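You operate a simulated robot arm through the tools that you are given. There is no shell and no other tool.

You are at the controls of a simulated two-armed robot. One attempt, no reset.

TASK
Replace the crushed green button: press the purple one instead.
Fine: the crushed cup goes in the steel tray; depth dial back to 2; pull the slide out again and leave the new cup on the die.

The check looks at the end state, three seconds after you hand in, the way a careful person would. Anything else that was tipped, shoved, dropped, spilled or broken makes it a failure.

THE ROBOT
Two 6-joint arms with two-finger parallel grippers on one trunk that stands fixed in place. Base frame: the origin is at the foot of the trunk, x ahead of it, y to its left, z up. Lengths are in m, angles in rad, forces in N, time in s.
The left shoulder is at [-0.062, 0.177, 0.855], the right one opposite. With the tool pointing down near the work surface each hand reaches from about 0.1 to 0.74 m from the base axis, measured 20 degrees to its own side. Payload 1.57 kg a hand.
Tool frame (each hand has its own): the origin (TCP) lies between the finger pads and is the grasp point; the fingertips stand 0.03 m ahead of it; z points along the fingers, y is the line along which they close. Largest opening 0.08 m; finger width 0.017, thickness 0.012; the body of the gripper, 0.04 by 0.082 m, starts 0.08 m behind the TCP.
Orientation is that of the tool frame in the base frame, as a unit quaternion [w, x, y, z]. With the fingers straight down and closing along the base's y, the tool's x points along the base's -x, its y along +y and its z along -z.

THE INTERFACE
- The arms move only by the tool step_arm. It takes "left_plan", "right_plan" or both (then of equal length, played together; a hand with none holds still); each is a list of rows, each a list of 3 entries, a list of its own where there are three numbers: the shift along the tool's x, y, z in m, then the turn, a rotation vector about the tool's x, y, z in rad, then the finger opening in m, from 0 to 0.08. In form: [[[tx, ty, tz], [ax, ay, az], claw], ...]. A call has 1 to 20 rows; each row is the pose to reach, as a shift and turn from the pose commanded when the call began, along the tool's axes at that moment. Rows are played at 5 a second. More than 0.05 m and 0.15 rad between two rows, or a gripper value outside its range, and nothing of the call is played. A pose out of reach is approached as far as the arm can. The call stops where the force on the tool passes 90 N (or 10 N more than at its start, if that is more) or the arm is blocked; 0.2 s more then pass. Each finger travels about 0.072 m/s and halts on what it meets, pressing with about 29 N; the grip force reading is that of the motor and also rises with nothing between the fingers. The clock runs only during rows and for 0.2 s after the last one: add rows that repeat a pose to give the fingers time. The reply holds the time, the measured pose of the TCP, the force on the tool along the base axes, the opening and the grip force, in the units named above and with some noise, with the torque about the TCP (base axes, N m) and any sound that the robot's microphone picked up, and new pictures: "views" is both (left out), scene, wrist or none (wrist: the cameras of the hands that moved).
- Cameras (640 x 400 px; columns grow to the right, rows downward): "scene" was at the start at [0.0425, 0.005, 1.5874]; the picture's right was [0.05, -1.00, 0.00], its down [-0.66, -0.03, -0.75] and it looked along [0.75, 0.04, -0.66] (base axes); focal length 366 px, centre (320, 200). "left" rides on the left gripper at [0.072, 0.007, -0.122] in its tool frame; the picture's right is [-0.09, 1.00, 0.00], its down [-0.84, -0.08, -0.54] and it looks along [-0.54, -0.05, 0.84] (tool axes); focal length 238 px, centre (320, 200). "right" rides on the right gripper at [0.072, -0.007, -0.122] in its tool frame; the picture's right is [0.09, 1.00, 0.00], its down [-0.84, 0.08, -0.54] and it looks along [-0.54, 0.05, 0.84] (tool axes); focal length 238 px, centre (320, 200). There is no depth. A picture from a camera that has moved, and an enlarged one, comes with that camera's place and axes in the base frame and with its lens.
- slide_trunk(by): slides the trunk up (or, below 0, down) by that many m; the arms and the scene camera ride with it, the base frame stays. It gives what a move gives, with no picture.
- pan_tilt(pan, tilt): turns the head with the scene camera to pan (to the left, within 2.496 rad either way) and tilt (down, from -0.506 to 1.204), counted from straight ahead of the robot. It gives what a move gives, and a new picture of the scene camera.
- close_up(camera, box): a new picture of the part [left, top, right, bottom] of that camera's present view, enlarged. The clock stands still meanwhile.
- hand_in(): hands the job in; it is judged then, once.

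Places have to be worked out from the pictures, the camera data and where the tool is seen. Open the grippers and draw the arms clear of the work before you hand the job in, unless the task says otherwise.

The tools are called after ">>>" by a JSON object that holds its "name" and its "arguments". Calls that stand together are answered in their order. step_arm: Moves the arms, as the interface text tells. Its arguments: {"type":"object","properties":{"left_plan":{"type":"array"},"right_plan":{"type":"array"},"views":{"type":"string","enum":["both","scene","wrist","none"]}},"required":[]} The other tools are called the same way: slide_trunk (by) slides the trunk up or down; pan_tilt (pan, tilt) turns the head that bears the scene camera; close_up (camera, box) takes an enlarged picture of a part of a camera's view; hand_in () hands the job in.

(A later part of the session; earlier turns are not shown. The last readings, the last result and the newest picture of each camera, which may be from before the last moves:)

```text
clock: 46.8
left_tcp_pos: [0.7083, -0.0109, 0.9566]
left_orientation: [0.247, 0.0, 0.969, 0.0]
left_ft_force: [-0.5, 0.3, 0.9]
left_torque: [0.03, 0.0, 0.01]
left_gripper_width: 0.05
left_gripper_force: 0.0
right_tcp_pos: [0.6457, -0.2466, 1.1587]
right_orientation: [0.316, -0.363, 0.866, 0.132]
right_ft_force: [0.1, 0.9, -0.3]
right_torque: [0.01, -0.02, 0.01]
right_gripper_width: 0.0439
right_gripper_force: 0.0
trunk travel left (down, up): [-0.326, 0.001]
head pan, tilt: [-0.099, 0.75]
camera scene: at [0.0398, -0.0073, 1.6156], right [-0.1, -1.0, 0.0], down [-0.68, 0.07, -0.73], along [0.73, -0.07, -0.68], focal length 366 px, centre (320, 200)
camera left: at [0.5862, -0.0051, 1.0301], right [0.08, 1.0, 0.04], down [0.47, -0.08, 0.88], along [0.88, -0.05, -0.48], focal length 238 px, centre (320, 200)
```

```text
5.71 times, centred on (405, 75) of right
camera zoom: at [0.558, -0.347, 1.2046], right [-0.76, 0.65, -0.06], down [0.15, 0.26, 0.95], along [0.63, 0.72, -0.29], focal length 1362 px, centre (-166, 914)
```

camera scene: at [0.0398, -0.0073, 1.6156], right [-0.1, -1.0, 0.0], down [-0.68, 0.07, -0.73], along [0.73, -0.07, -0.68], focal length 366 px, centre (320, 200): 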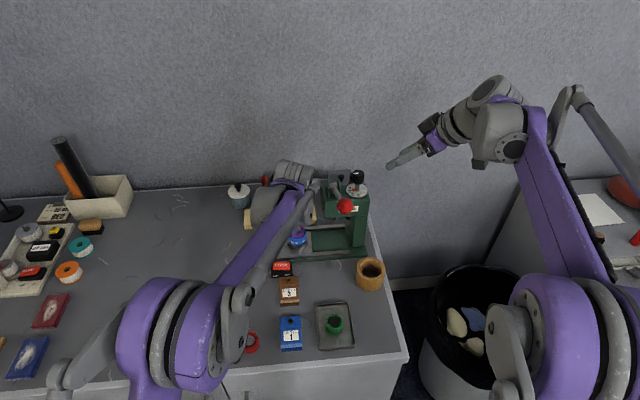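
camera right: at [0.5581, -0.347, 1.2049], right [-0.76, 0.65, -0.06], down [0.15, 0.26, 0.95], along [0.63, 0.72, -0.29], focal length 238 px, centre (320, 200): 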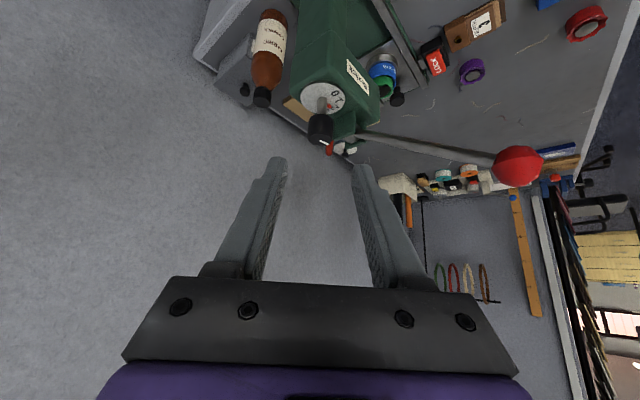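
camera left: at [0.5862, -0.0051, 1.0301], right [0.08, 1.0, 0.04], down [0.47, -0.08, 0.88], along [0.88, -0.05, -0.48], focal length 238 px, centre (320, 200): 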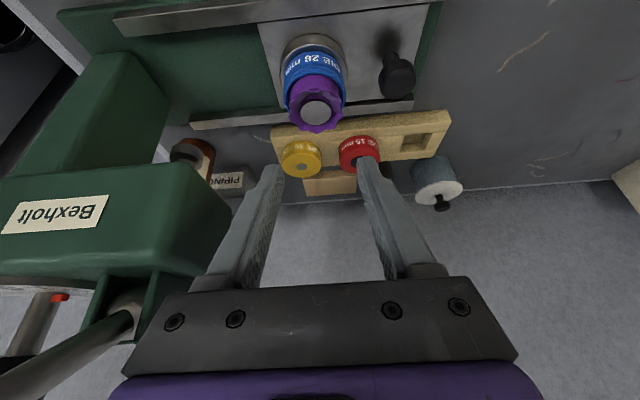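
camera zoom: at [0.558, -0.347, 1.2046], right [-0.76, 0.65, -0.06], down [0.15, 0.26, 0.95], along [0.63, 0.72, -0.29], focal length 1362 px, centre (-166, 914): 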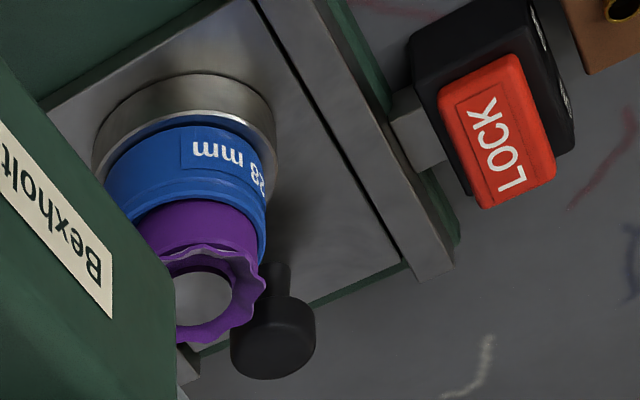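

The purple cup sits centred on the die. Now for the slide: I'll bring the left hand around so it comes at the slide knob from the left-front (yaw -0.6, tilt 0.7), clear of the press head, and look at the knob.

>>> {"name": "step_arm", "arguments": {"left_plan": [[[0.0167, 0.02, -0.032], [0, 0, 0], 0.05], [[0.0295, 0.05, -0.0503], [0.0679, -0.0388, 0.0992], 0.05], [[0.0383, 0.08, -0.0551], [0.1358, -0.0775, 0.1984], 0.05], [[0.0455, 0.105, -0.042], [0.2036, -0.1163, 0.2976], 0.05], [[0.0487, 0.115, -0.0152], [0.2715, -0.155, 0.3968], 0.05], [[0.0526, 0.115, 0.0071], [0.3394, -0.1938, 0.496], 0.05], [[0.0526, 0.115, 0.0071], [0.3394, -0.1938, 0.496], 0.05]], "views": "both"}}

>>> {"name": "close_up", "arguments": {"camera": "left", "box": [250, 70, 400, 190]}}

>>> {"name": "close_up", "arguments": {"camera": "scene", "box": [255, 210, 375, 270]}}

```text
clock: 48.4
left_tcp_pos: [0.6646, 0.104, 0.9284]
left_orientation: [0.326, 0.278, 0.898, -0.101]
left_ft_force: [0.3, -0.5, -0.2]
left_torque: [0.05, 0.0, 0.02]
left_gripper_width: 0.0498
left_gripper_force: 0.0
right_tcp_pos: [0.6461, -0.2476, 1.1572]
right_orientation: [0.317, -0.364, 0.866, 0.134]
right_ft_force: [0.7, 0.7, -0.6]
right_torque: [-0.01, 0.02, -0.01]
right_gripper_width: 0.0439
right_gripper_force: 0.1
trunk travel left (down, up): [-0.326, 0.001]
head pan, tilt: [-0.099, 0.75]
camera scene: at [0.0391, -0.0075, 1.6156], right [-0.1, -1.0, 0.0], down [-0.68, 0.07, -0.73], along [0.73, -0.07, -0.68], focal length 366 px, centre (320, 200)
camera left: at [0.5588, 0.1844, 0.9749], right [0.62, 0.78, 0.06], down [0.2, -0.23, 0.95], along [0.76, -0.58, -0.29], focal length 238 px, centre (320, 200)
```

scene: 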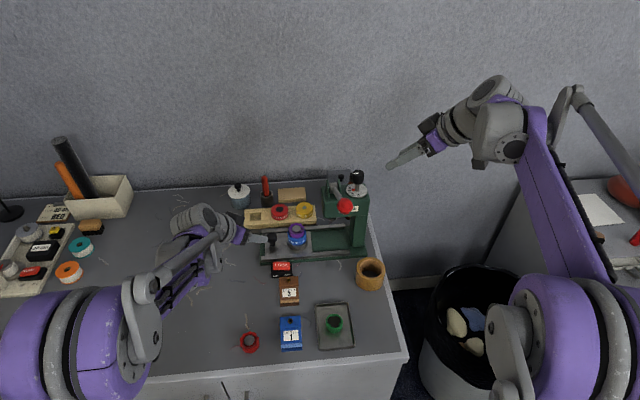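
left: 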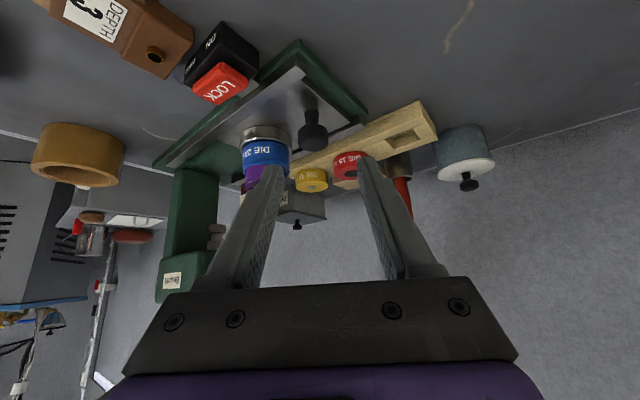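

```text
3.33 times, centred on (325, 130) of left
camera zoom: at [0.5588, 0.1844, 0.9749], right [0.62, 0.78, 0.06], down [0.2, -0.23, 0.95], along [0.76, -0.58, -0.29], focal length 794 px, centre (303, 433)
```

zoom: 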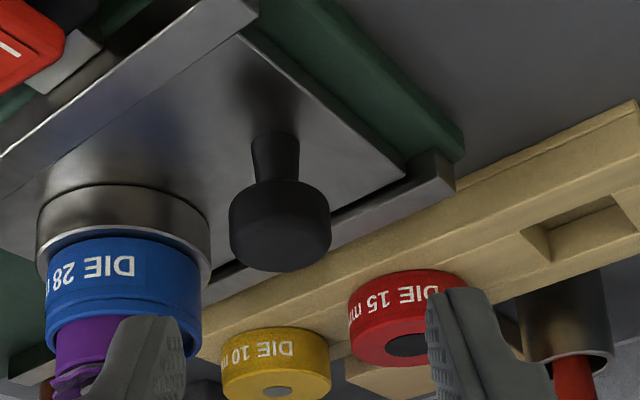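

```text
5.33 times, centred on (315, 240) of scene
camera zoom: at [0.0391, -0.0075, 1.6156], right [-0.1, -1.0, 0.0], down [-0.68, 0.07, -0.73], along [0.73, -0.07, -0.68], focal length 1951 px, centre (347, -13)
```

zoom: 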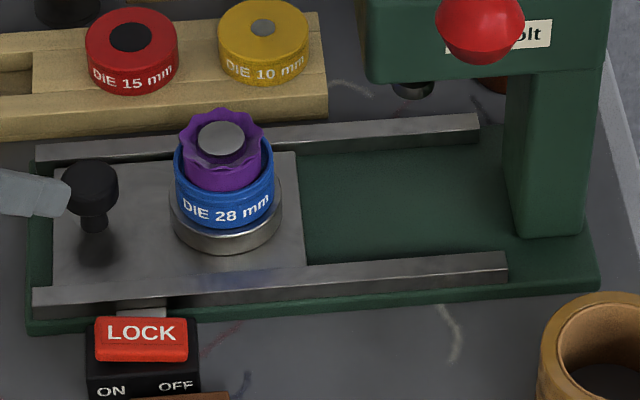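

The knob head triangulates well to (0.720,0.058,0.846), about 30 mm wide. I'll narrow to 40 mm to keep clear of the die seat and approach most of the way.

>>> {"name": "step_arm", "arguments": {"left_plan": [[[-0.0005, -0.0025, 0.02], [0, 0, 0], 0.04], [[-0.0012, -0.005, 0.04], [0, 0, 0], 0.04], [[-0.0018, -0.0068, 0.06], [0, 0, 0], 0.04], [[-0.0018, -0.0068, 0.06], [0, 0, 0], 0.04]], "views": "wrist"}}

>>> {"name": "close_up", "arguments": {"camera": "left", "box": [260, 90, 380, 200]}}

>>> {"name": "close_up", "arguments": {"camera": "scene", "box": [255, 215, 325, 260]}}

```text
clock: 49.4
left_tcp_pos: [0.6955, 0.0757, 0.885]
left_orientation: [0.327, 0.278, 0.897, -0.102]
left_ft_force: [0.4, 0.1, -1.2]
left_torque: [0.02, 0.02, -0.02]
left_gripper_width: 0.0402
left_gripper_force: 0.2
right_tcp_pos: [0.6464, -0.2468, 1.1579]
right_orientation: [0.316, -0.363, 0.866, 0.132]
right_ft_force: [0.1, -0.4, 0.9]
right_torque: [0.0, -0.02, -0.03]
right_gripper_width: 0.0441
right_gripper_force: 0.1
trunk travel left (down, up): [-0.326, 0.001]
head pan, tilt: [-0.099, 0.75]
camera left: at [0.5885, 0.1552, 0.9318], right [0.62, 0.78, 0.06], down [0.2, -0.23, 0.95], along [0.76, -0.58, -0.3], focal length 238 px, centre (320, 200)
```

left: 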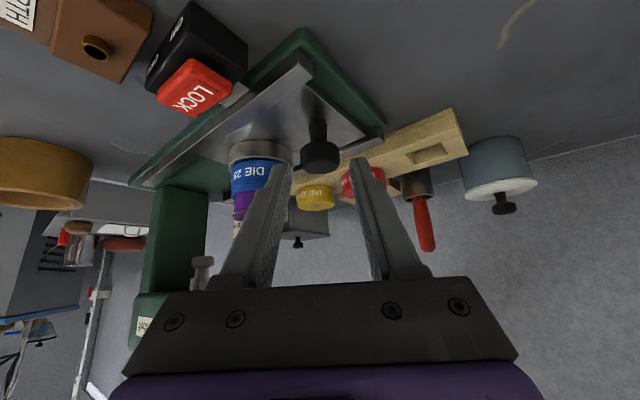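

```text
3.64 times, centred on (320, 145) of left
camera zoom: at [0.5885, 0.1552, 0.9318], right [0.62, 0.78, 0.06], down [0.2, -0.23, 0.95], along [0.76, -0.58, -0.3], focal length 867 px, centre (320, 400)
```

zoom: 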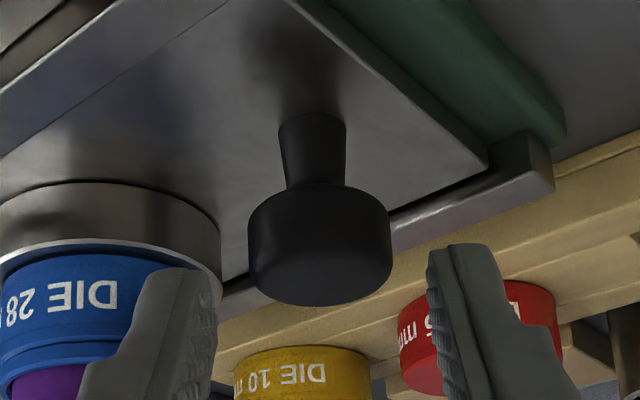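

```text
8.89 times, centred on (290, 238) of scene
camera zoom: at [0.0391, -0.0071, 1.6156], right [-0.1, -1.0, 0.0], down [-0.68, 0.07, -0.73], along [0.73, -0.07, -0.68], focal length 3251 px, centre (587, -133)
```

zoom: 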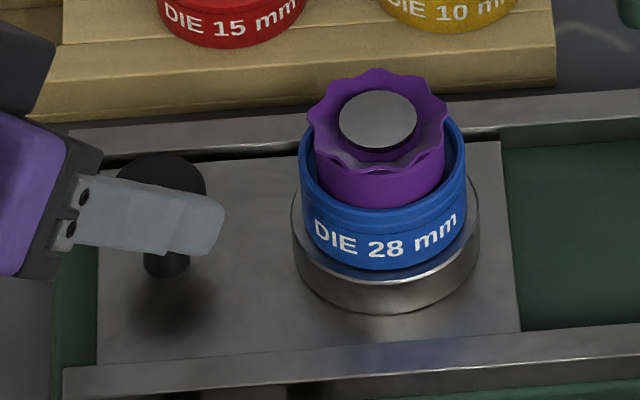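

The knob is centred between the fingers. I'll advance the last 35 mm and close on it.

>>> {"name": "step_arm", "arguments": {"left_plan": [[[0.0005, -0.0005, 0.012], [0, 0, 0], 0.04], [[0.001, -0.001, 0.024], [0, 0, 0], 0.04], [[0.0014, -0.001, 0.0345], [0, 0, 0], 0.04], [[0.0014, -0.001, 0.0345], [0, 0, 0], 0.03], [[0.0014, -0.001, 0.0345], [0, 0, 0], 0.02], [[0.0014, -0.001, 0.0345], [0, 0, 0], 0.02]], "views": "wrist"}}

>>> {"name": "close_up", "arguments": {"camera": "left", "box": [240, 90, 380, 220]}}

>>> {"name": "close_up", "arguments": {"camera": "scene", "box": [255, 215, 325, 260]}}

```text
clock: 50.8
left_tcp_pos: [0.7137, 0.0619, 0.8571]
left_orientation: [0.328, 0.278, 0.897, -0.102]
left_ft_force: [3.9, 0.4, -0.4]
left_torque: [-0.06, -0.16, 0.06]
left_gripper_width: 0.0294
left_gripper_force: 39.3
right_tcp_pos: [0.6469, -0.2471, 1.1573]
right_orientation: [0.317, -0.363, 0.866, 0.132]
right_ft_force: [-0.9, 0.4, 0.1]
right_torque: [0.0, 0.02, -0.02]
right_gripper_width: 0.0436
right_gripper_force: 0.1
trunk travel left (down, up): [-0.326, 0.001]
head pan, tilt: [-0.099, 0.75]
camera left: at [0.6063, 0.1417, 0.9044], right [0.62, 0.78, 0.06], down [0.2, -0.23, 0.95], along [0.76, -0.58, -0.29], focal length 238 px, centre (320, 200)
```

left: 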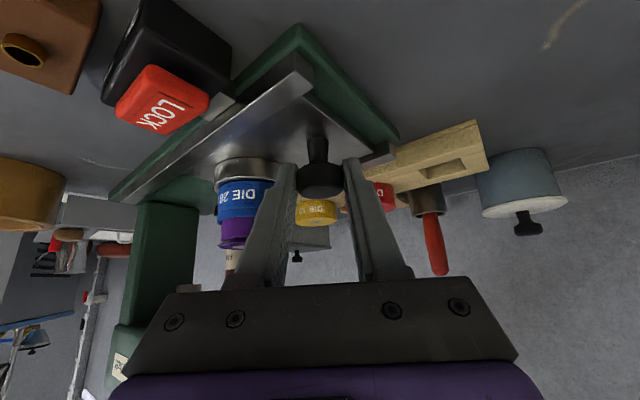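

```text
3.08 times, centred on (310, 155) of left
camera zoom: at [0.6063, 0.1417, 0.9044], right [0.62, 0.78, 0.06], down [0.2, -0.23, 0.95], along [0.76, -0.58, -0.29], focal length 733 px, centre (351, 338)
```

zoom: 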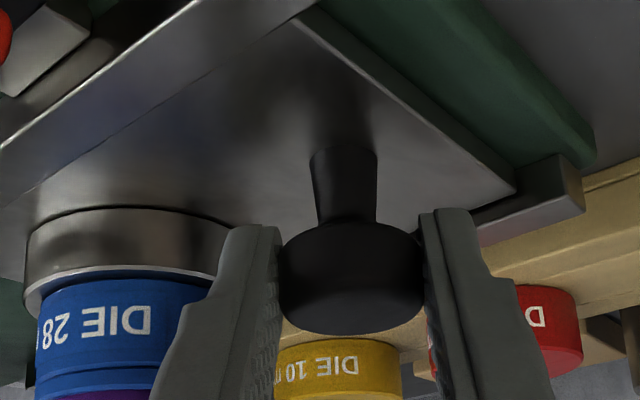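

```text
8.89 times, centred on (290, 238) of scene
camera zoom: at [0.0401, -0.0071, 1.6156], right [-0.1, -1.0, 0.0], down [-0.68, 0.07, -0.73], along [0.73, -0.07, -0.68], focal length 3251 px, centre (587, -133)
```

zoom: 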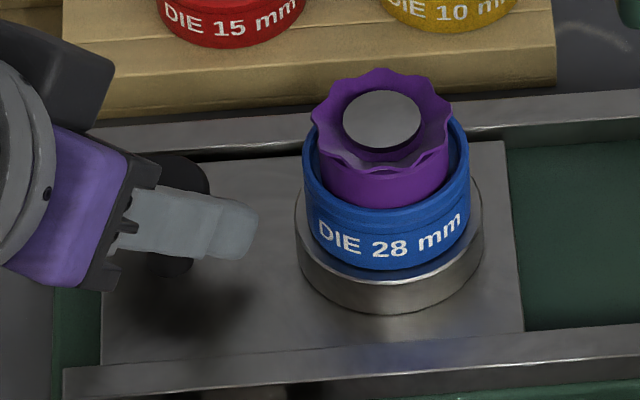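

The slide knob is held. I'll push toward -y by 10 mm first and watch the force, to see whether the slide is free.

>>> {"name": "step_arm", "arguments": {"left_plan": [[[-0.0017, -0.0033, 0.0015], [0, 0, 0], 0.02], [[-0.003, -0.0058, 0.0025], [0, 0, 0], 0.02], [[-0.0043, -0.0083, 0.0036], [0, 0, 0], 0.02]], "views": "scene"}}

>>> {"name": "close_up", "arguments": {"camera": "scene", "box": [255, 215, 325, 260]}}

```text
clock: 51.6
left_tcp_pos: [0.7137, 0.0525, 0.8566]
left_orientation: [0.329, 0.277, 0.897, -0.101]
left_ft_force: [23.3, 0.5, 14.7]
left_torque: [0.28, 0.02, 0.11]
left_gripper_width: 0.0293
left_gripper_force: 38.9
right_tcp_pos: [0.6464, -0.2471, 1.1588]
right_orientation: [0.316, -0.364, 0.866, 0.133]
right_ft_force: [-0.1, 0.0, 0.2]
right_torque: [0.01, 0.02, 0.0]
right_gripper_width: 0.044
right_gripper_force: 0.1
trunk travel left (down, up): [-0.326, 0.001]
head pan, tilt: [-0.099, 0.75]
camera scene: at [0.0409, -0.0074, 1.6158], right [-0.1, -1.0, 0.0], down [-0.68, 0.07, -0.73], along [0.73, -0.07, -0.68], focal length 366 px, centre (320, 200)
```

scene: 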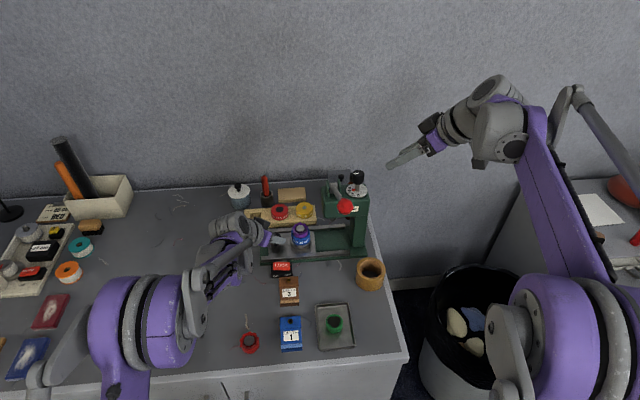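

```text
8.89 times, centred on (290, 238) of scene
camera zoom: at [0.0409, -0.0074, 1.6158], right [-0.1, -1.0, 0.0], down [-0.68, 0.07, -0.73], along [0.73, -0.07, -0.68], focal length 3251 px, centre (587, -133)
```

zoom: 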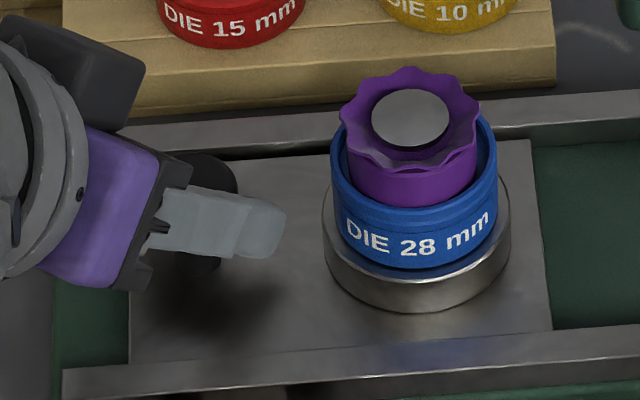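

The slide moves freely (lock off), though a 24 N side load built up in +x/+z. I'll continue in small increments with a slight relief in +x and +z and watch.

>>> {"name": "step_arm", "arguments": {"left_plan": [[[-0.0078, -0.0066, 0.0019], [0, 0, 0], 0.02], [[-0.01, -0.0107, 0.0037], [0, 0, 0], 0.02], [[-0.01, -0.0107, 0.0037], [0, 0, 0], 0.02]], "views": "none"}}

```text
clock: 52.4
left_tcp_pos: [0.7127, 0.0385, 0.8569]
left_orientation: [0.327, 0.278, 0.897, -0.102]
left_ft_force: [3.9, 1.4, -6.8]
left_torque: [-0.42, -0.66, 0.11]
left_gripper_width: 0.0291
left_gripper_force: 38.8
right_tcp_pos: [0.6469, -0.2469, 1.156]
right_orientation: [0.316, -0.363, 0.866, 0.133]
right_ft_force: [0.4, 0.8, 0.1]
right_torque: [-0.01, -0.01, -0.01]
right_gripper_width: 0.0442
right_gripper_force: 0.0
trunk travel left (down, up): [-0.326, 0.001]
head pan, tilt: [-0.099, 0.75]
```

Forces are low again and the slide has moved 23 mm. I'll continue 15 mm in pure -y.

>>> {"name": "step_arm", "arguments": {"left_plan": [[[-0.0022, -0.0041, 0.0018], [0, 0, 0], 0.02], [[-0.0043, -0.0083, 0.0036], [0, 0, 0], 0.02], [[-0.0065, -0.0124, 0.0055], [0, 0, 0], 0.02]], "views": "scene"}}

>>> {"name": "close_up", "arguments": {"camera": "scene", "box": [265, 195, 365, 265]}}

```text
clock: 53.2
left_tcp_pos: [0.7128, 0.022, 0.8562]
left_orientation: [0.326, 0.279, 0.898, -0.102]
left_ft_force: [-7.0, 0.7, -11.9]
left_torque: [0.21, 0.42, 0.03]
left_gripper_width: 0.0294
left_gripper_force: 38.2
right_tcp_pos: [0.6462, -0.2462, 1.1579]
right_orientation: [0.316, -0.364, 0.866, 0.134]
right_ft_force: [-0.2, -0.3, 0.8]
right_torque: [-0.02, -0.01, -0.02]
right_gripper_width: 0.044
right_gripper_force: 0.0
trunk travel left (down, up): [-0.326, 0.001]
head pan, tilt: [-0.099, 0.75]
camera scene: at [0.0401, -0.0072, 1.6155], right [-0.1, -1.0, 0.0], down [-0.68, 0.07, -0.73], along [0.73, -0.07, -0.68], focal length 366 px, centre (320, 200)
```

scene: 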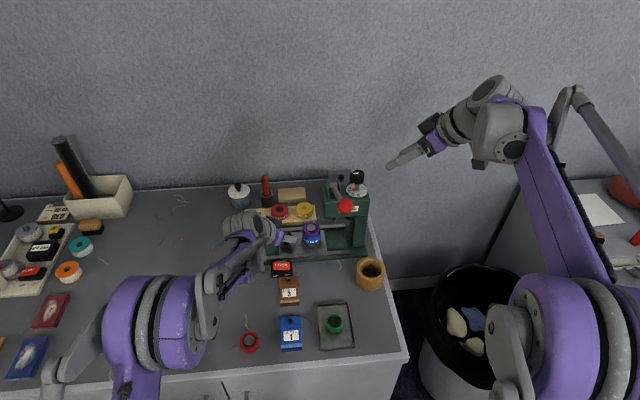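

```text
5.71 times, centred on (315, 230) of scene
camera zoom: at [0.0401, -0.0072, 1.6155], right [-0.1, -1.0, 0.0], down [-0.68, 0.07, -0.73], along [0.73, -0.07, -0.68], focal length 2090 px, centre (349, 29)
```

zoom: 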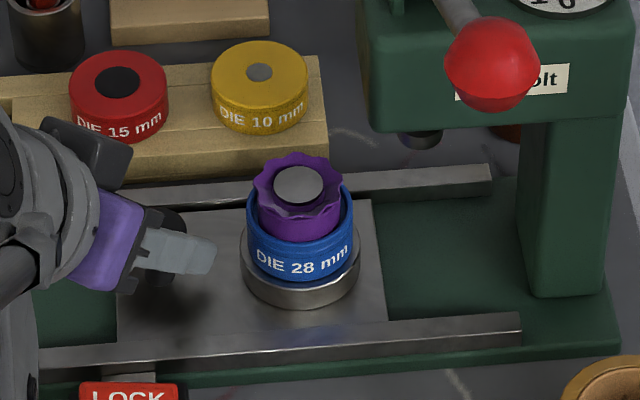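

The slide is 40 mm in and runs smoothly; the ram is near y≈-0.108 so about 54 mm remain. I'll continue in steps.

>>> {"name": "step_arm", "arguments": {"left_plan": [[[-0.0008, -0.0047, -0.0013], [0, 0, 0], 0.02], [[-0.003, -0.0088, 0.0006], [0, 0, 0], 0.02], [[-0.0051, -0.013, 0.0024], [0, 0, 0], 0.02], [[-0.0073, -0.0171, 0.0042], [0, 0, 0], 0.02], [[-0.0095, -0.0212, 0.006], [0, 0, 0], 0.02]], "views": "scene"}}

>>> {"name": "close_up", "arguments": {"camera": "scene", "box": [265, 195, 365, 265]}}

```text
clock: 54.4
left_tcp_pos: [0.712, -0.0018, 0.8576]
left_orientation: [0.326, 0.279, 0.897, -0.102]
left_ft_force: [0.7, 1.3, -28.6]
left_torque: [0.21, 0.28, 0.02]
left_gripper_width: 0.0292
left_gripper_force: 39.2
right_tcp_pos: [0.6487, -0.2459, 1.1549]
right_orientation: [0.316, -0.363, 0.866, 0.134]
right_ft_force: [-0.6, -0.4, 0.2]
right_torque: [-0.01, -0.01, 0.0]
right_gripper_width: 0.0441
right_gripper_force: 0.1
trunk travel left (down, up): [-0.326, 0.001]
head pan, tilt: [-0.099, 0.75]
camera scene: at [0.0432, -0.0074, 1.6154], right [-0.1, -1.0, 0.0], down [-0.68, 0.07, -0.73], along [0.73, -0.07, -0.68], focal length 366 px, centre (320, 200)
```

scene: 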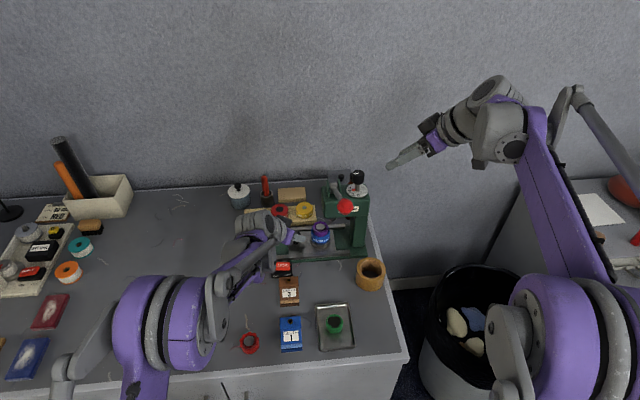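

```text
5.71 times, centred on (315, 230) of scene
camera zoom: at [0.0432, -0.0074, 1.6154], right [-0.1, -1.0, 0.0], down [-0.68, 0.07, -0.73], along [0.73, -0.07, -0.68], focal length 2090 px, centre (349, 29)
```

zoom: 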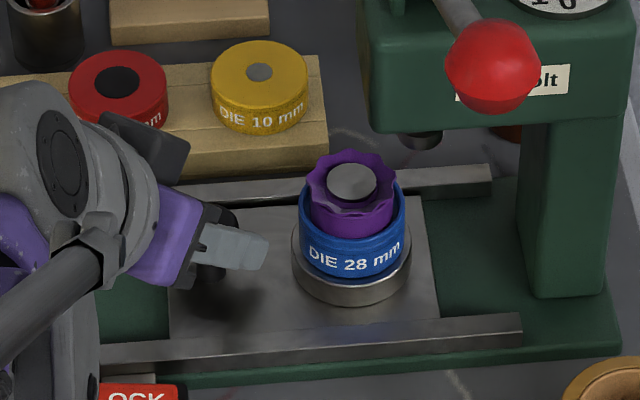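

The hand is tending to lift (28 N), so I'll lower the command slightly while going on toward -y.

>>> {"name": "step_arm", "arguments": {"left_plan": [[[0.0011, -0.0041, 0.0056], [0, 0, 0], 0.02], [[-0.0004, -0.0083, 0.0082], [0, 0, 0], 0.02], [[-0.002, -0.0124, 0.0109], [0, 0, 0], 0.02]], "views": "scene"}}

>>> {"name": "close_up", "arguments": {"camera": "scene", "box": [275, 195, 375, 265]}}

```text
clock: 55.2
left_tcp_pos: [0.7122, -0.0154, 0.8561]
left_orientation: [0.331, 0.276, 0.897, -0.101]
left_ft_force: [14.3, 0.3, 27.1]
left_torque: [-0.13, -0.49, 0.1]
left_gripper_width: 0.0295
left_gripper_force: 39.3
right_tcp_pos: [0.6474, -0.2463, 1.1599]
right_orientation: [0.318, -0.363, 0.866, 0.132]
right_ft_force: [0.6, 0.0, 0.3]
right_torque: [0.02, -0.01, 0.01]
right_gripper_width: 0.0441
right_gripper_force: 0.1
trunk travel left (down, up): [-0.326, 0.001]
head pan, tilt: [-0.099, 0.75]
camera scene: at [0.0383, -0.0071, 1.6162], right [-0.1, -1.0, 0.0], down [-0.68, 0.07, -0.73], along [0.73, -0.07, -0.68], focal length 366 px, centre (320, 200)
```

scene: 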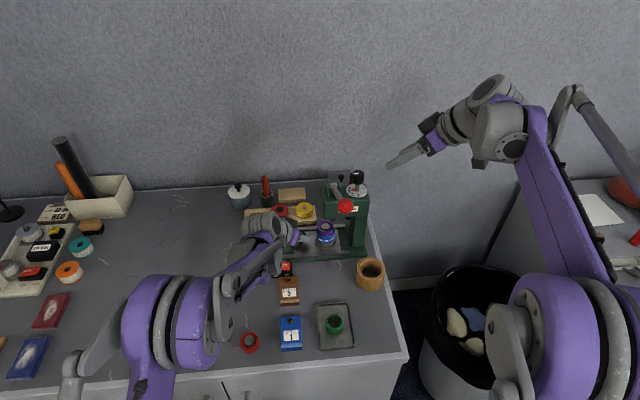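

```text
5.71 times, centred on (325, 230) of scene
camera zoom: at [0.0383, -0.0071, 1.6162], right [-0.1, -1.0, 0.0], down [-0.68, 0.07, -0.73], along [0.73, -0.07, -0.68], focal length 2090 px, centre (291, 29)
```

zoom: 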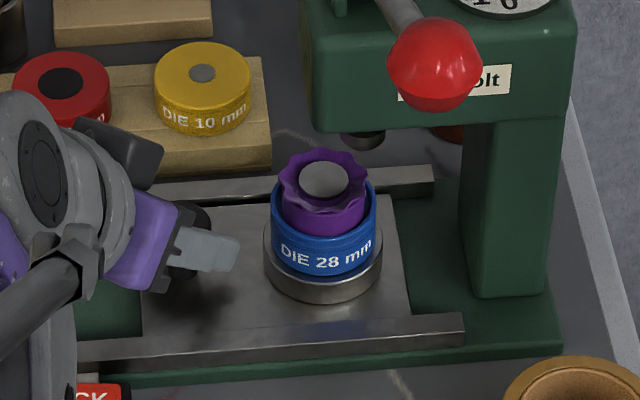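

The die is within about 18 mm of the ram line. I'll ease the load and go 12 mm further.

>>> {"name": "step_arm", "arguments": {"left_plan": [[[-0.0049, -0.0027, -0.0011], [0, 0, 0], 0.02], [[-0.0066, -0.006, 0.0003], [0, 0, 0], 0.02], [[-0.0084, -0.0093, 0.0018], [0, 0, 0], 0.02], [[-0.0084, -0.0093, 0.0018], [0, 0, 0], 0.02]], "views": "none"}}

>>> {"name": "close_up", "arguments": {"camera": "scene", "box": [285, 190, 375, 260]}}

>>> {"name": "close_up", "arguments": {"camera": "right", "box": [290, 20, 420, 130]}}

```text
clock: 56.2
left_tcp_pos: [0.7126, -0.0287, 0.8557]
left_orientation: [0.325, 0.279, 0.898, -0.102]
left_ft_force: [1.8, 1.1, -7.3]
left_torque: [-0.28, -0.51, 0.07]
left_gripper_width: 0.0292
left_gripper_force: 38.5
right_tcp_pos: [0.6468, -0.2461, 1.1571]
right_orientation: [0.316, -0.363, 0.866, 0.133]
right_ft_force: [-0.2, -0.6, 0.2]
right_torque: [0.0, -0.01, 0.01]
right_gripper_width: 0.044
right_gripper_force: 0.0
trunk travel left (down, up): [-0.326, 0.001]
head pan, tilt: [-0.099, 0.75]
```

```text
5.71 times, centred on (330, 225) of scene
camera zoom: at [0.0406, -0.0071, 1.6154], right [-0.1, -1.0, 0.0], down [-0.68, 0.07, -0.73], along [0.73, -0.07, -0.68], focal length 2090 px, centre (263, 57)
```

zoom: 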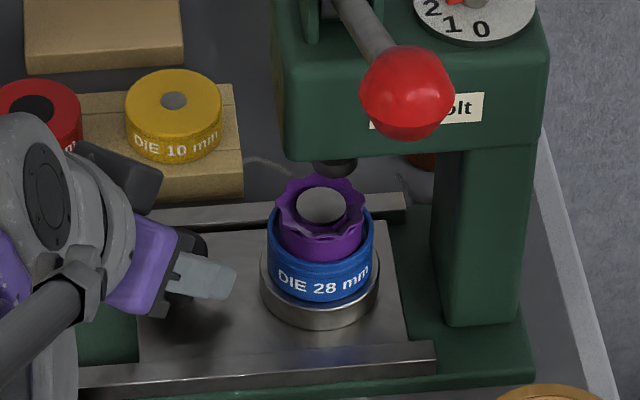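

```text
3.64 times, centred on (355, 75) of right
camera zoom: at [0.5583, -0.3469, 1.2039], right [-0.76, 0.65, -0.06], down [0.15, 0.26, 0.95], along [0.63, 0.72, -0.3], focal length 867 px, centre (193, 654)
```

zoom: 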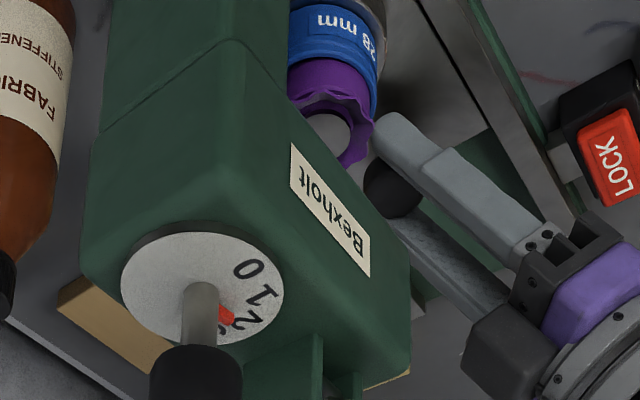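

The die is at y≈-0.103 with the ram at ≈-0.108 and no stop felt yet. I'll push another 7 mm slowly, watching for the end stop.

>>> {"name": "step_arm", "arguments": {"left_plan": [[[-0.0008, -0.0017, 0.0018], [0, 0, 0], 0.02], [[-0.0017, -0.0033, 0.0025], [0, 0, 0], 0.02], [[-0.0029, -0.0058, 0.0036], [0, 0, 0], 0.02], [[-0.0029, -0.0058, 0.0036], [0, 0, 0], 0.02]], "views": "none"}}

>>> {"name": "close_up", "arguments": {"camera": "scene", "box": [285, 190, 375, 260]}}

```text
clock: 57.2
left_tcp_pos: [0.711, -0.0345, 0.856]
left_orientation: [0.327, 0.278, 0.898, -0.101]
left_ft_force: [-10.7, 8.6, -7.7]
left_torque: [0.54, 0.74, 0.02]
left_gripper_width: 0.0293
left_gripper_force: 39.1
right_tcp_pos: [0.6459, -0.2461, 1.1572]
right_orientation: [0.316, -0.363, 0.866, 0.133]
right_ft_force: [0.1, 0.6, -0.2]
right_torque: [0.0, -0.01, 0.02]
right_gripper_width: 0.0438
right_gripper_force: 0.0
trunk travel left (down, up): [-0.326, 0.001]
head pan, tilt: [-0.099, 0.75]
```

```text
5.71 times, centred on (330, 225) of scene
camera zoom: at [0.039, -0.0062, 1.6155], right [-0.1, -1.0, 0.0], down [-0.68, 0.07, -0.73], along [0.73, -0.07, -0.68], focal length 2090 px, centre (263, 57)
```

zoom: 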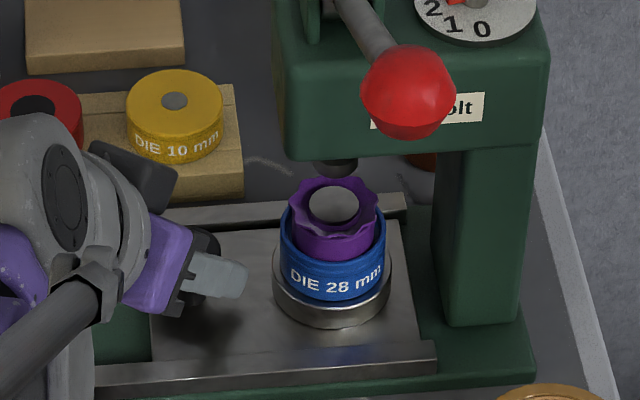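

A resisting y force (8.6 N) has appeared, so I may be at the stop. I'll push 3 mm more to confirm.

>>> {"name": "step_arm", "arguments": {"left_plan": [[[-0.0006, -0.0012, 0.0005], [0, 0, 0], 0.02], [[-0.0013, -0.0025, 0.0011], [0, 0, 0], 0.02], [[-0.0013, -0.0025, 0.0011], [0, 0, 0], 0.02]], "views": "none"}}

>>> {"name": "close_up", "arguments": {"camera": "scene", "box": [285, 190, 375, 260]}}

```text
clock: 58.0
left_tcp_pos: [0.7132, -0.0348, 0.8571]
left_orientation: [0.328, 0.277, 0.897, -0.103]
left_ft_force: [-15.0, 22.9, -12.5]
left_torque: [0.36, 0.37, 0.16]
left_gripper_width: 0.0293
left_gripper_force: 39.0
right_tcp_pos: [0.6467, -0.2444, 1.1571]
right_orientation: [0.317, -0.364, 0.866, 0.133]
right_ft_force: [-0.8, 0.5, 0.3]
right_torque: [0.0, -0.01, -0.03]
right_gripper_width: 0.0438
right_gripper_force: 0.1
trunk travel left (down, up): [-0.326, 0.001]
head pan, tilt: [-0.099, 0.75]
```

```text
5.71 times, centred on (330, 225) of scene
camera zoom: at [0.0389, -0.0042, 1.6156], right [-0.1, -1.0, 0.0], down [-0.68, 0.07, -0.73], along [0.73, -0.07, -0.68], focal length 2090 px, centre (263, 57)
```

zoom: 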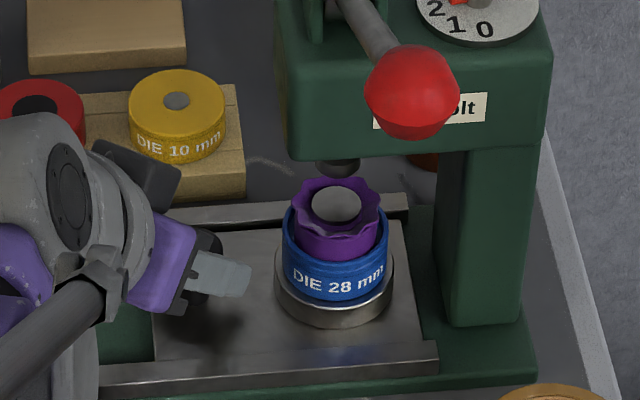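

The slide is at its inner stop (23 N, no further motion) with the cup under the ram. I'll relieve the load, open, and withdraw the left hand along its axis.

>>> {"name": "step_arm", "arguments": {"left_plan": [[[0.0035, 0.0014, -0.001], [0, 0, 0], 0.02], [[0.007, 0.0027, -0.002], [0, 0, 0], 0.02], [[0.007, 0.0027, -0.002], [0, 0, 0], 0.034], [[0.007, 0.0027, -0.002], [0, 0, 0], 0.041], [[0.007, 0.0027, -0.002], [0, 0, 0], 0.041]], "views": "wrist"}}

>>> {"name": "close_up", "arguments": {"camera": "left", "box": [240, 90, 380, 220]}}

```text
clock: 59.2
left_tcp_pos: [0.7083, -0.0319, 0.8537]
left_orientation: [0.327, 0.277, 0.898, -0.101]
left_ft_force: [0.2, -0.3, 0.0]
left_torque: [-0.01, -0.01, 0.0]
left_gripper_width: 0.0411
left_gripper_force: 0.1
right_tcp_pos: [0.6452, -0.2462, 1.1578]
right_orientation: [0.316, -0.363, 0.867, 0.132]
right_ft_force: [-0.7, 0.8, 0.5]
right_torque: [-0.02, 0.01, 0.01]
right_gripper_width: 0.0442
right_gripper_force: 0.0
trunk travel left (down, up): [-0.326, 0.001]
head pan, tilt: [-0.099, 0.75]
camera left: at [0.6015, 0.048, 0.901], right [0.62, 0.78, 0.06], down [0.2, -0.23, 0.95], along [0.76, -0.58, -0.29], focal length 238 px, centre (320, 200)
```

left: 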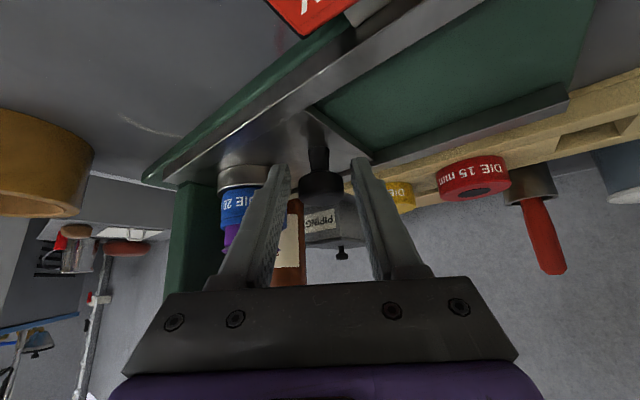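

```text
3.08 times, centred on (310, 155) of left
camera zoom: at [0.6015, 0.048, 0.901], right [0.62, 0.78, 0.06], down [0.2, -0.23, 0.95], along [0.76, -0.58, -0.29], focal length 733 px, centre (351, 338)
```

zoom: 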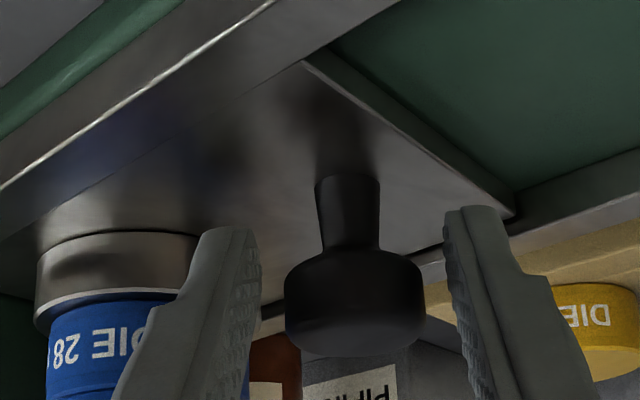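

The knob is released and free. I'll back the left hand out along its axis and then well off to the left.

>>> {"name": "step_arm", "arguments": {"left_plan": [[[0, 0, -0.02], [0, 0, 0], 0.041], [[0, 0, -0.05], [0, 0, 0], 0.041], [[0, 0, -0.085], [0, 0, 0], 0.041], [[0, 0, -0.12], [0, 0, 0], 0.041], [[0.0207, 0.0282, -0.1505], [0, 0, 0], 0.041], [[0.0413, 0.0565, -0.181], [0, 0, 0], 0.041], [[0.062, 0.0847, -0.2115], [0, 0, 0], 0.041], [[0.062, 0.0847, -0.2115], [0, 0, 0], 0.041]], "views": "both"}}

>>> {"name": "close_up", "arguments": {"camera": "scene", "box": [280, 165, 380, 265]}}

>>> {"name": "close_up", "arguments": {"camera": "left", "box": [150, 100, 350, 240]}}

```text
clock: 61.0
left_tcp_pos: [0.6036, 0.1433, 0.9739]
left_orientation: [0.327, 0.278, 0.897, -0.101]
left_ft_force: [0.7, -0.3, 0.1]
left_torque: [0.0, 0.0, 0.01]
left_gripper_width: 0.0411
left_gripper_force: 0.1
right_tcp_pos: [0.647, -0.2471, 1.1575]
right_orientation: [0.316, -0.363, 0.867, 0.132]
right_ft_force: [-0.4, -0.3, 0.0]
right_torque: [0.01, 0.02, -0.06]
right_gripper_width: 0.0441
right_gripper_force: 0.0
trunk travel left (down, up): [-0.326, 0.001]
head pan, tilt: [-0.099, 0.75]
camera scene: at [0.04, -0.0079, 1.6156], right [-0.1, -1.0, 0.0], down [-0.68, 0.07, -0.73], along [0.73, -0.07, -0.68], focal length 366 px, centre (320, 200)
camera left: at [0.4971, 0.2238, 1.0221], right [0.62, 0.78, 0.06], down [0.2, -0.23, 0.95], along [0.76, -0.58, -0.3], focal length 238 px, centre (320, 200)
```

scene: 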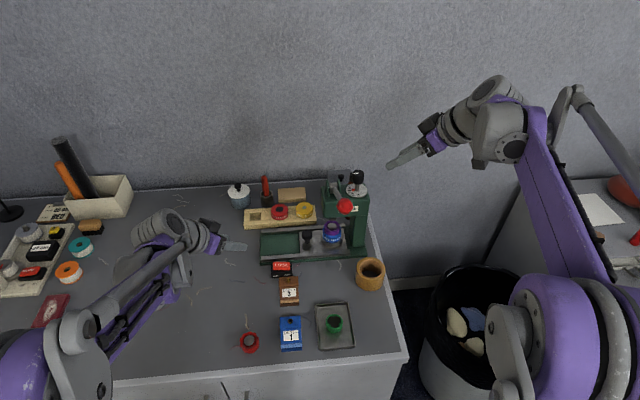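
left: 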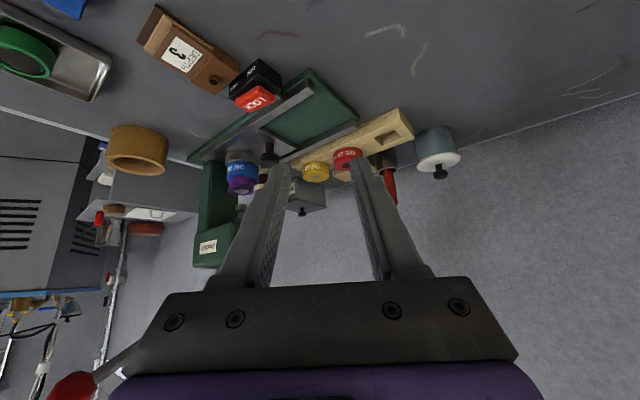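

```text
4.00 times, centred on (330, 215) of scene
camera zoom: at [0.04, -0.0079, 1.6156], right [-0.1, -1.0, 0.0], down [-0.68, 0.07, -0.73], along [0.73, -0.07, -0.68], focal length 1463 px, centre (280, 140)
```

zoom: 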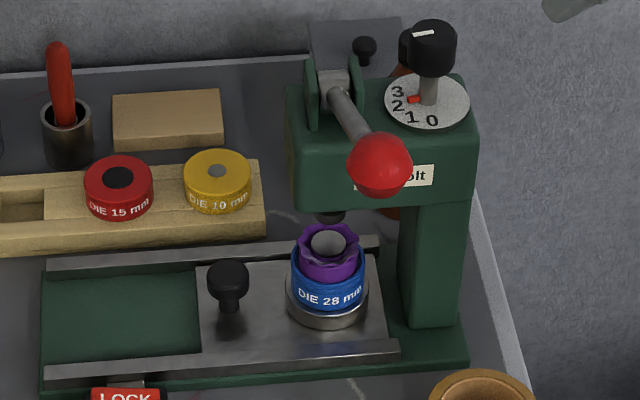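

```text
2.86 times, centred on (250, 170) of left
camera zoom: at [0.4971, 0.2238, 1.0221], right [0.62, 0.78, 0.06], down [0.2, -0.23, 0.95], along [0.76, -0.58, -0.3], focal length 681 px, centre (520, 286)
```

zoom: 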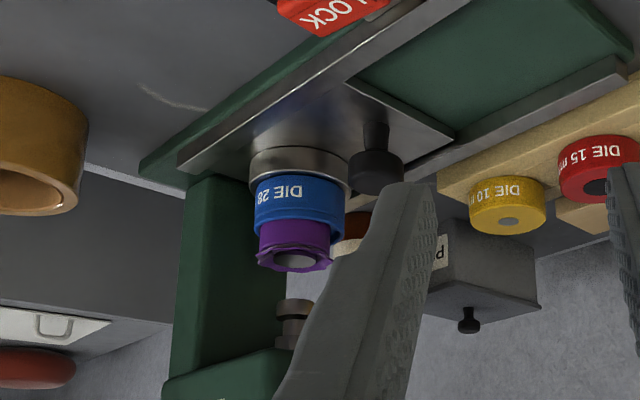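

The cup sits under the ram and the dial still reads 2. Next the lever: I'll bring the right hand upright (yaw 0, pointing down) and to a point above the red ball at about (0.558,-0.110,1.107).

>>> {"name": "step_arm", "arguments": {"right_plan": [[[-0.0009, 0.0173, -0.0144], [0.0349, 0.0827, 0.0956], 0.056], [[-0.0018, 0.0345, -0.0289], [0.0698, 0.1654, 0.1911], 0.056], [[-0.0027, 0.0518, -0.0433], [0.1047, 0.2481, 0.2867], 0.056], [[-0.0036, 0.0691, -0.0578], [0.1397, 0.3309, 0.3823], 0.056], [[-0.0044, 0.0863, -0.0722], [0.1746, 0.4136, 0.4778], 0.056], [[-0.0053, 0.1036, -0.0866], [0.2095, 0.4963, 0.5734], 0.056], [[-0.0062, 0.1208, -0.1011], [0.2444, 0.579, 0.6689], 0.056], [[-0.0071, 0.1381, -0.1155], [0.2793, 0.6617, 0.7645], 0.056], [[-0.0271, 0.1457, -0.0856], [0.2793, 0.6617, 0.7645], 0.056], [[-0.047, 0.1532, -0.0558], [0.2793, 0.6617, 0.7645], 0.056], [[-0.067, 0.1608, -0.0259], [0.2793, 0.6617, 0.7645], 0.056], [[-0.067, 0.1608, -0.0259], [0.2793, 0.6617, 0.7645], 0.056]], "views": "both"}}

>>> {"name": "close_up", "arguments": {"camera": "right", "box": [240, 60, 400, 220]}}

```text
clock: 63.6
left_tcp_pos: [0.604, 0.1438, 0.9745]
left_orientation: [0.328, 0.277, 0.897, -0.101]
left_ft_force: [-0.5, -0.3, -0.5]
left_torque: [0.04, -0.05, 0.01]
left_gripper_width: 0.0406
left_gripper_force: 0.1
right_tcp_pos: [0.5529, -0.1096, 1.2213]
right_orientation: [-0.001, 0.003, 1.0, -0.001]
right_ft_force: [0.5, 0.2, -0.5]
right_torque: [0.0, -0.02, 0.04]
right_gripper_width: 0.0559
right_gripper_force: 0.1
trunk travel left (down, up): [-0.326, 0.001]
head pan, tilt: [-0.099, 0.75]
camera scene: at [0.0389, -0.0078, 1.6156], right [-0.1, -1.0, 0.0], down [-0.68, 0.07, -0.73], along [0.73, -0.07, -0.68], focal length 366 px, centre (320, 200)
camera right: at [0.4817, -0.1158, 1.3435], right [-0.09, 1.0, 0.0], down [0.84, 0.07, 0.54], along [0.54, 0.05, -0.84], focal length 238 px, centre (320, 200)
```

scene: 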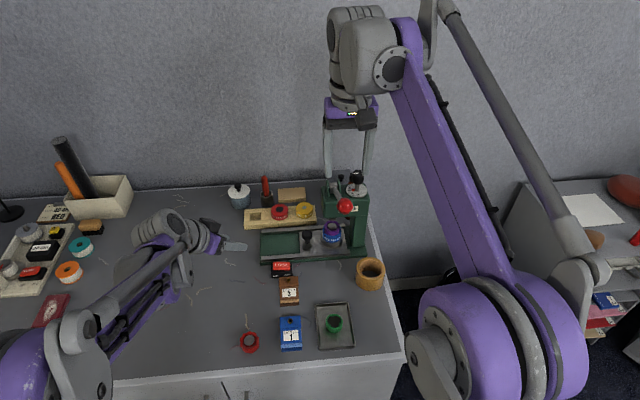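
right: 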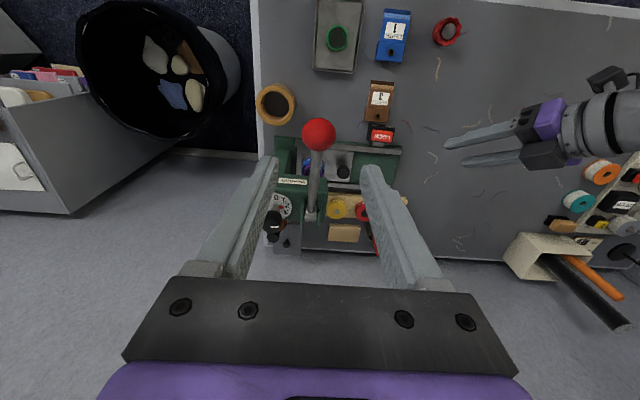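

```text
2.50 times, centred on (320, 140) of right
camera zoom: at [0.4817, -0.1158, 1.3435], right [-0.09, 1.0, 0.0], down [0.84, 0.07, 0.54], along [0.54, 0.05, -0.84], focal length 596 px, centre (320, 350)
```

zoom: 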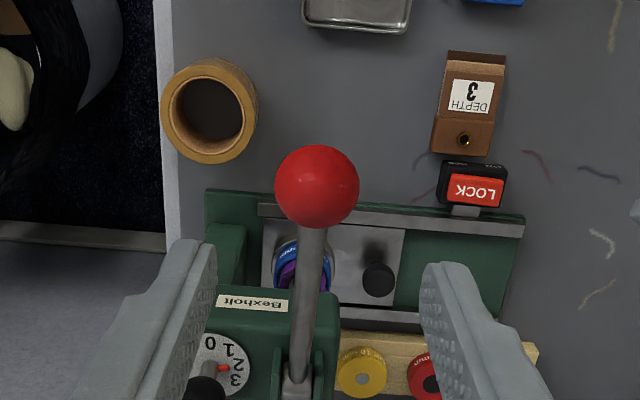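

The ball refines to about (0.554,-0.110,1.113) and the lever pivot near (0.69,-0.110,1.045). I'll descend so the ball is between the pads, checking before closing.

>>> {"name": "step_arm", "arguments": {"right_plan": [[[0, 0, 0.035], [0, 0, 0], 0.056], [[0, 0, 0.07], [0, 0, 0], 0.056], [[-0.001, 0, 0.1], [0, 0, 0], 0.056], [[-0.001, 0, 0.1], [0, 0, 0], 0.056]], "views": "wrist"}}

>>> {"name": "close_up", "arguments": {"camera": "right", "box": [250, 110, 390, 250]}}

>>> {"name": "close_up", "arguments": {"camera": "scene", "box": [300, 150, 400, 250]}}

```text
clock: 64.6
left_tcp_pos: [0.6033, 0.1438, 0.9749]
left_orientation: [0.327, 0.279, 0.897, -0.102]
left_ft_force: [-0.5, -0.3, 0.4]
left_torque: [-0.04, 0.0, 0.02]
left_gripper_width: 0.0411
left_gripper_force: 0.2
right_tcp_pos: [0.5557, -0.1095, 1.118]
right_orientation: [0.001, 0.001, 1.0, 0.0]
right_ft_force: [1.1, 0.3, -0.2]
right_torque: [0.01, 0.0, -0.03]
right_gripper_width: 0.0561
right_gripper_force: 0.1
trunk travel left (down, up): [-0.326, 0.001]
head pan, tilt: [-0.099, 0.75]
camera right: at [0.4822, -0.1153, 1.2406], right [-0.09, 1.0, 0.0], down [0.84, 0.07, 0.54], along [0.54, 0.05, -0.84], focal length 238 px, centre (320, 200)
```

right: 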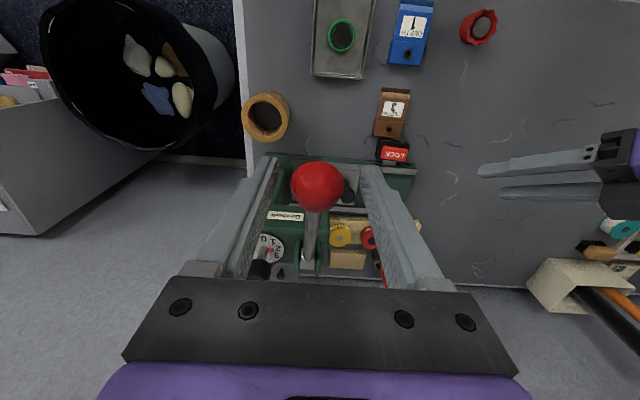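

```text
2.86 times, centred on (320, 180) of right
camera zoom: at [0.4822, -0.1153, 1.2406], right [-0.09, 1.0, 0.0], down [0.84, 0.07, 0.54], along [0.54, 0.05, -0.84], focal length 681 px, centre (320, 257)
```

zoom: 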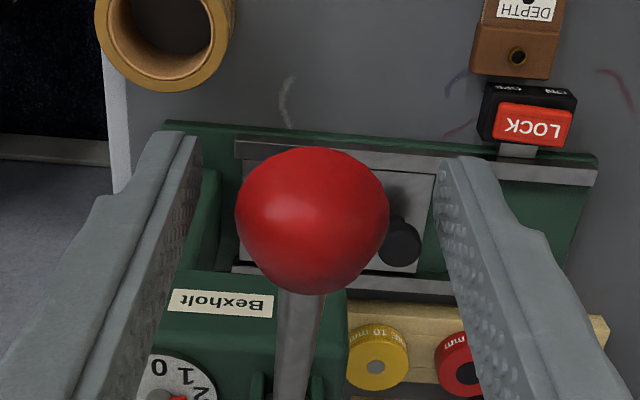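

```text
4.00 times, centred on (350, 200) of scene
camera zoom: at [0.0393, -0.0073, 1.6156], right [-0.1, -1.0, 0.0], down [-0.68, 0.07, -0.73], along [0.73, -0.07, -0.68], focal length 1463 px, centre (200, 200)
```

zoom: 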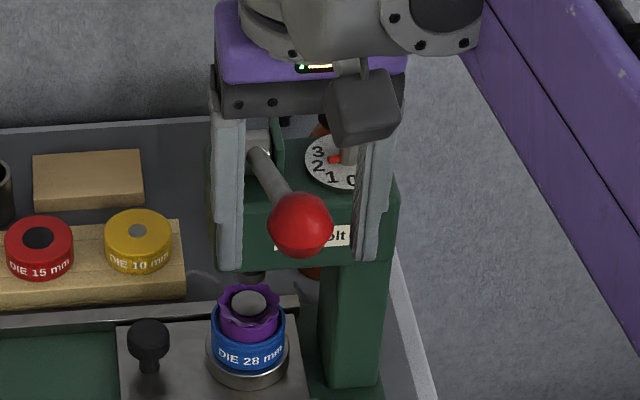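

The ball sits right between the pads at about (0.5545,-0.110,1.1136). I'll drop 4 mm and close on it.

>>> {"name": "step_arm", "arguments": {"right_plan": [[[0.001, -0.0003, 0.004], [0, 0, 0], 0.05], [[0.001, -0.0003, 0.004], [0, 0, 0], 0.035], [[0.001, -0.0003, 0.004], [0, 0, 0], 0.02], [[0.001, -0.0003, 0.004], [0, 0, 0], 0.02]], "views": "none"}}

>>> {"name": "close_up", "arguments": {"camera": "right", "box": [250, 110, 390, 250]}}

```text
clock: 65.6
left_tcp_pos: [0.6028, 0.143, 0.9743]
left_orientation: [0.327, 0.278, 0.898, -0.101]
left_ft_force: [-0.1, -0.3, 0.2]
left_torque: [0.02, -0.03, 0.01]
left_gripper_width: 0.0408
left_gripper_force: 0.0
right_tcp_pos: [0.5541, -0.1104, 1.116]
right_orientation: [0.0, 0.003, 1.0, 0.0]
right_ft_force: [-0.6, -3.1, -1.6]
right_torque: [-0.09, -0.03, -0.06]
right_gripper_width: 0.0333
right_gripper_force: 41.4
trunk travel left (down, up): [-0.326, 0.001]
head pan, tilt: [-0.099, 0.75]
```

```text
2.86 times, centred on (320, 180) of right
camera zoom: at [0.4822, -0.1168, 1.2379], right [-0.09, 1.0, 0.0], down [0.84, 0.07, 0.54], along [0.54, 0.05, -0.84], focal length 681 px, centre (320, 257)
```

zoom: 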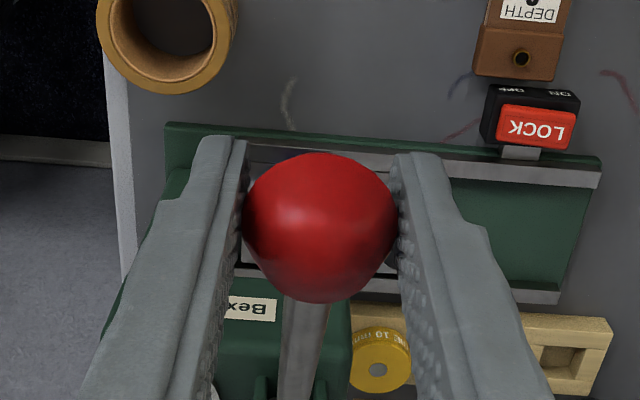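

The ball is held firmly (33 mm). I'll start pulling the lever down along its arc: first about 6°, then read forces.

>>> {"name": "step_arm", "arguments": {"right_plan": [[[0.0037, 0, 0.0082], [0, 0, 0], 0.02], [[0.007, 0, 0.0164], [0, 0, 0], 0.02], [[0.007, 0, 0.0164], [0, 0, 0], 0.02]], "views": "none"}}

>>> {"name": "close_up", "arguments": {"camera": "scene", "box": [300, 150, 400, 250]}}

```text
clock: 66.4
left_tcp_pos: [0.6021, 0.1432, 0.975]
left_orientation: [0.329, 0.278, 0.897, -0.102]
left_ft_force: [0.1, -0.6, -0.2]
left_torque: [-0.02, -0.01, -0.02]
left_gripper_width: 0.0412
left_gripper_force: 0.1
right_tcp_pos: [0.5462, -0.1105, 1.1002]
right_orientation: [0.001, 0.003, 1.0, 0.0]
right_ft_force: [-2.3, -1.6, 11.0]
right_torque: [0.0, -1.09, 0.0]
right_gripper_width: 0.0334
right_gripper_force: 41.6
trunk travel left (down, up): [-0.326, 0.001]
head pan, tilt: [-0.099, 0.75]
```

```text
4.00 times, centred on (350, 200) of scene
camera zoom: at [0.0377, -0.0074, 1.6157], right [-0.1, -1.0, 0.0], down [-0.68, 0.07, -0.73], along [0.73, -0.07, -0.68], focal length 1463 px, centre (200, 200)
```

zoom: 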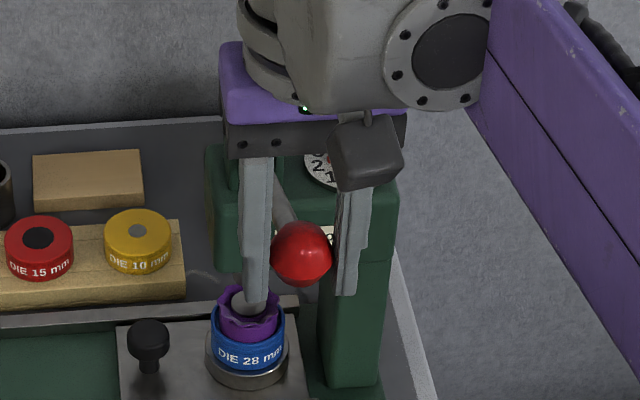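

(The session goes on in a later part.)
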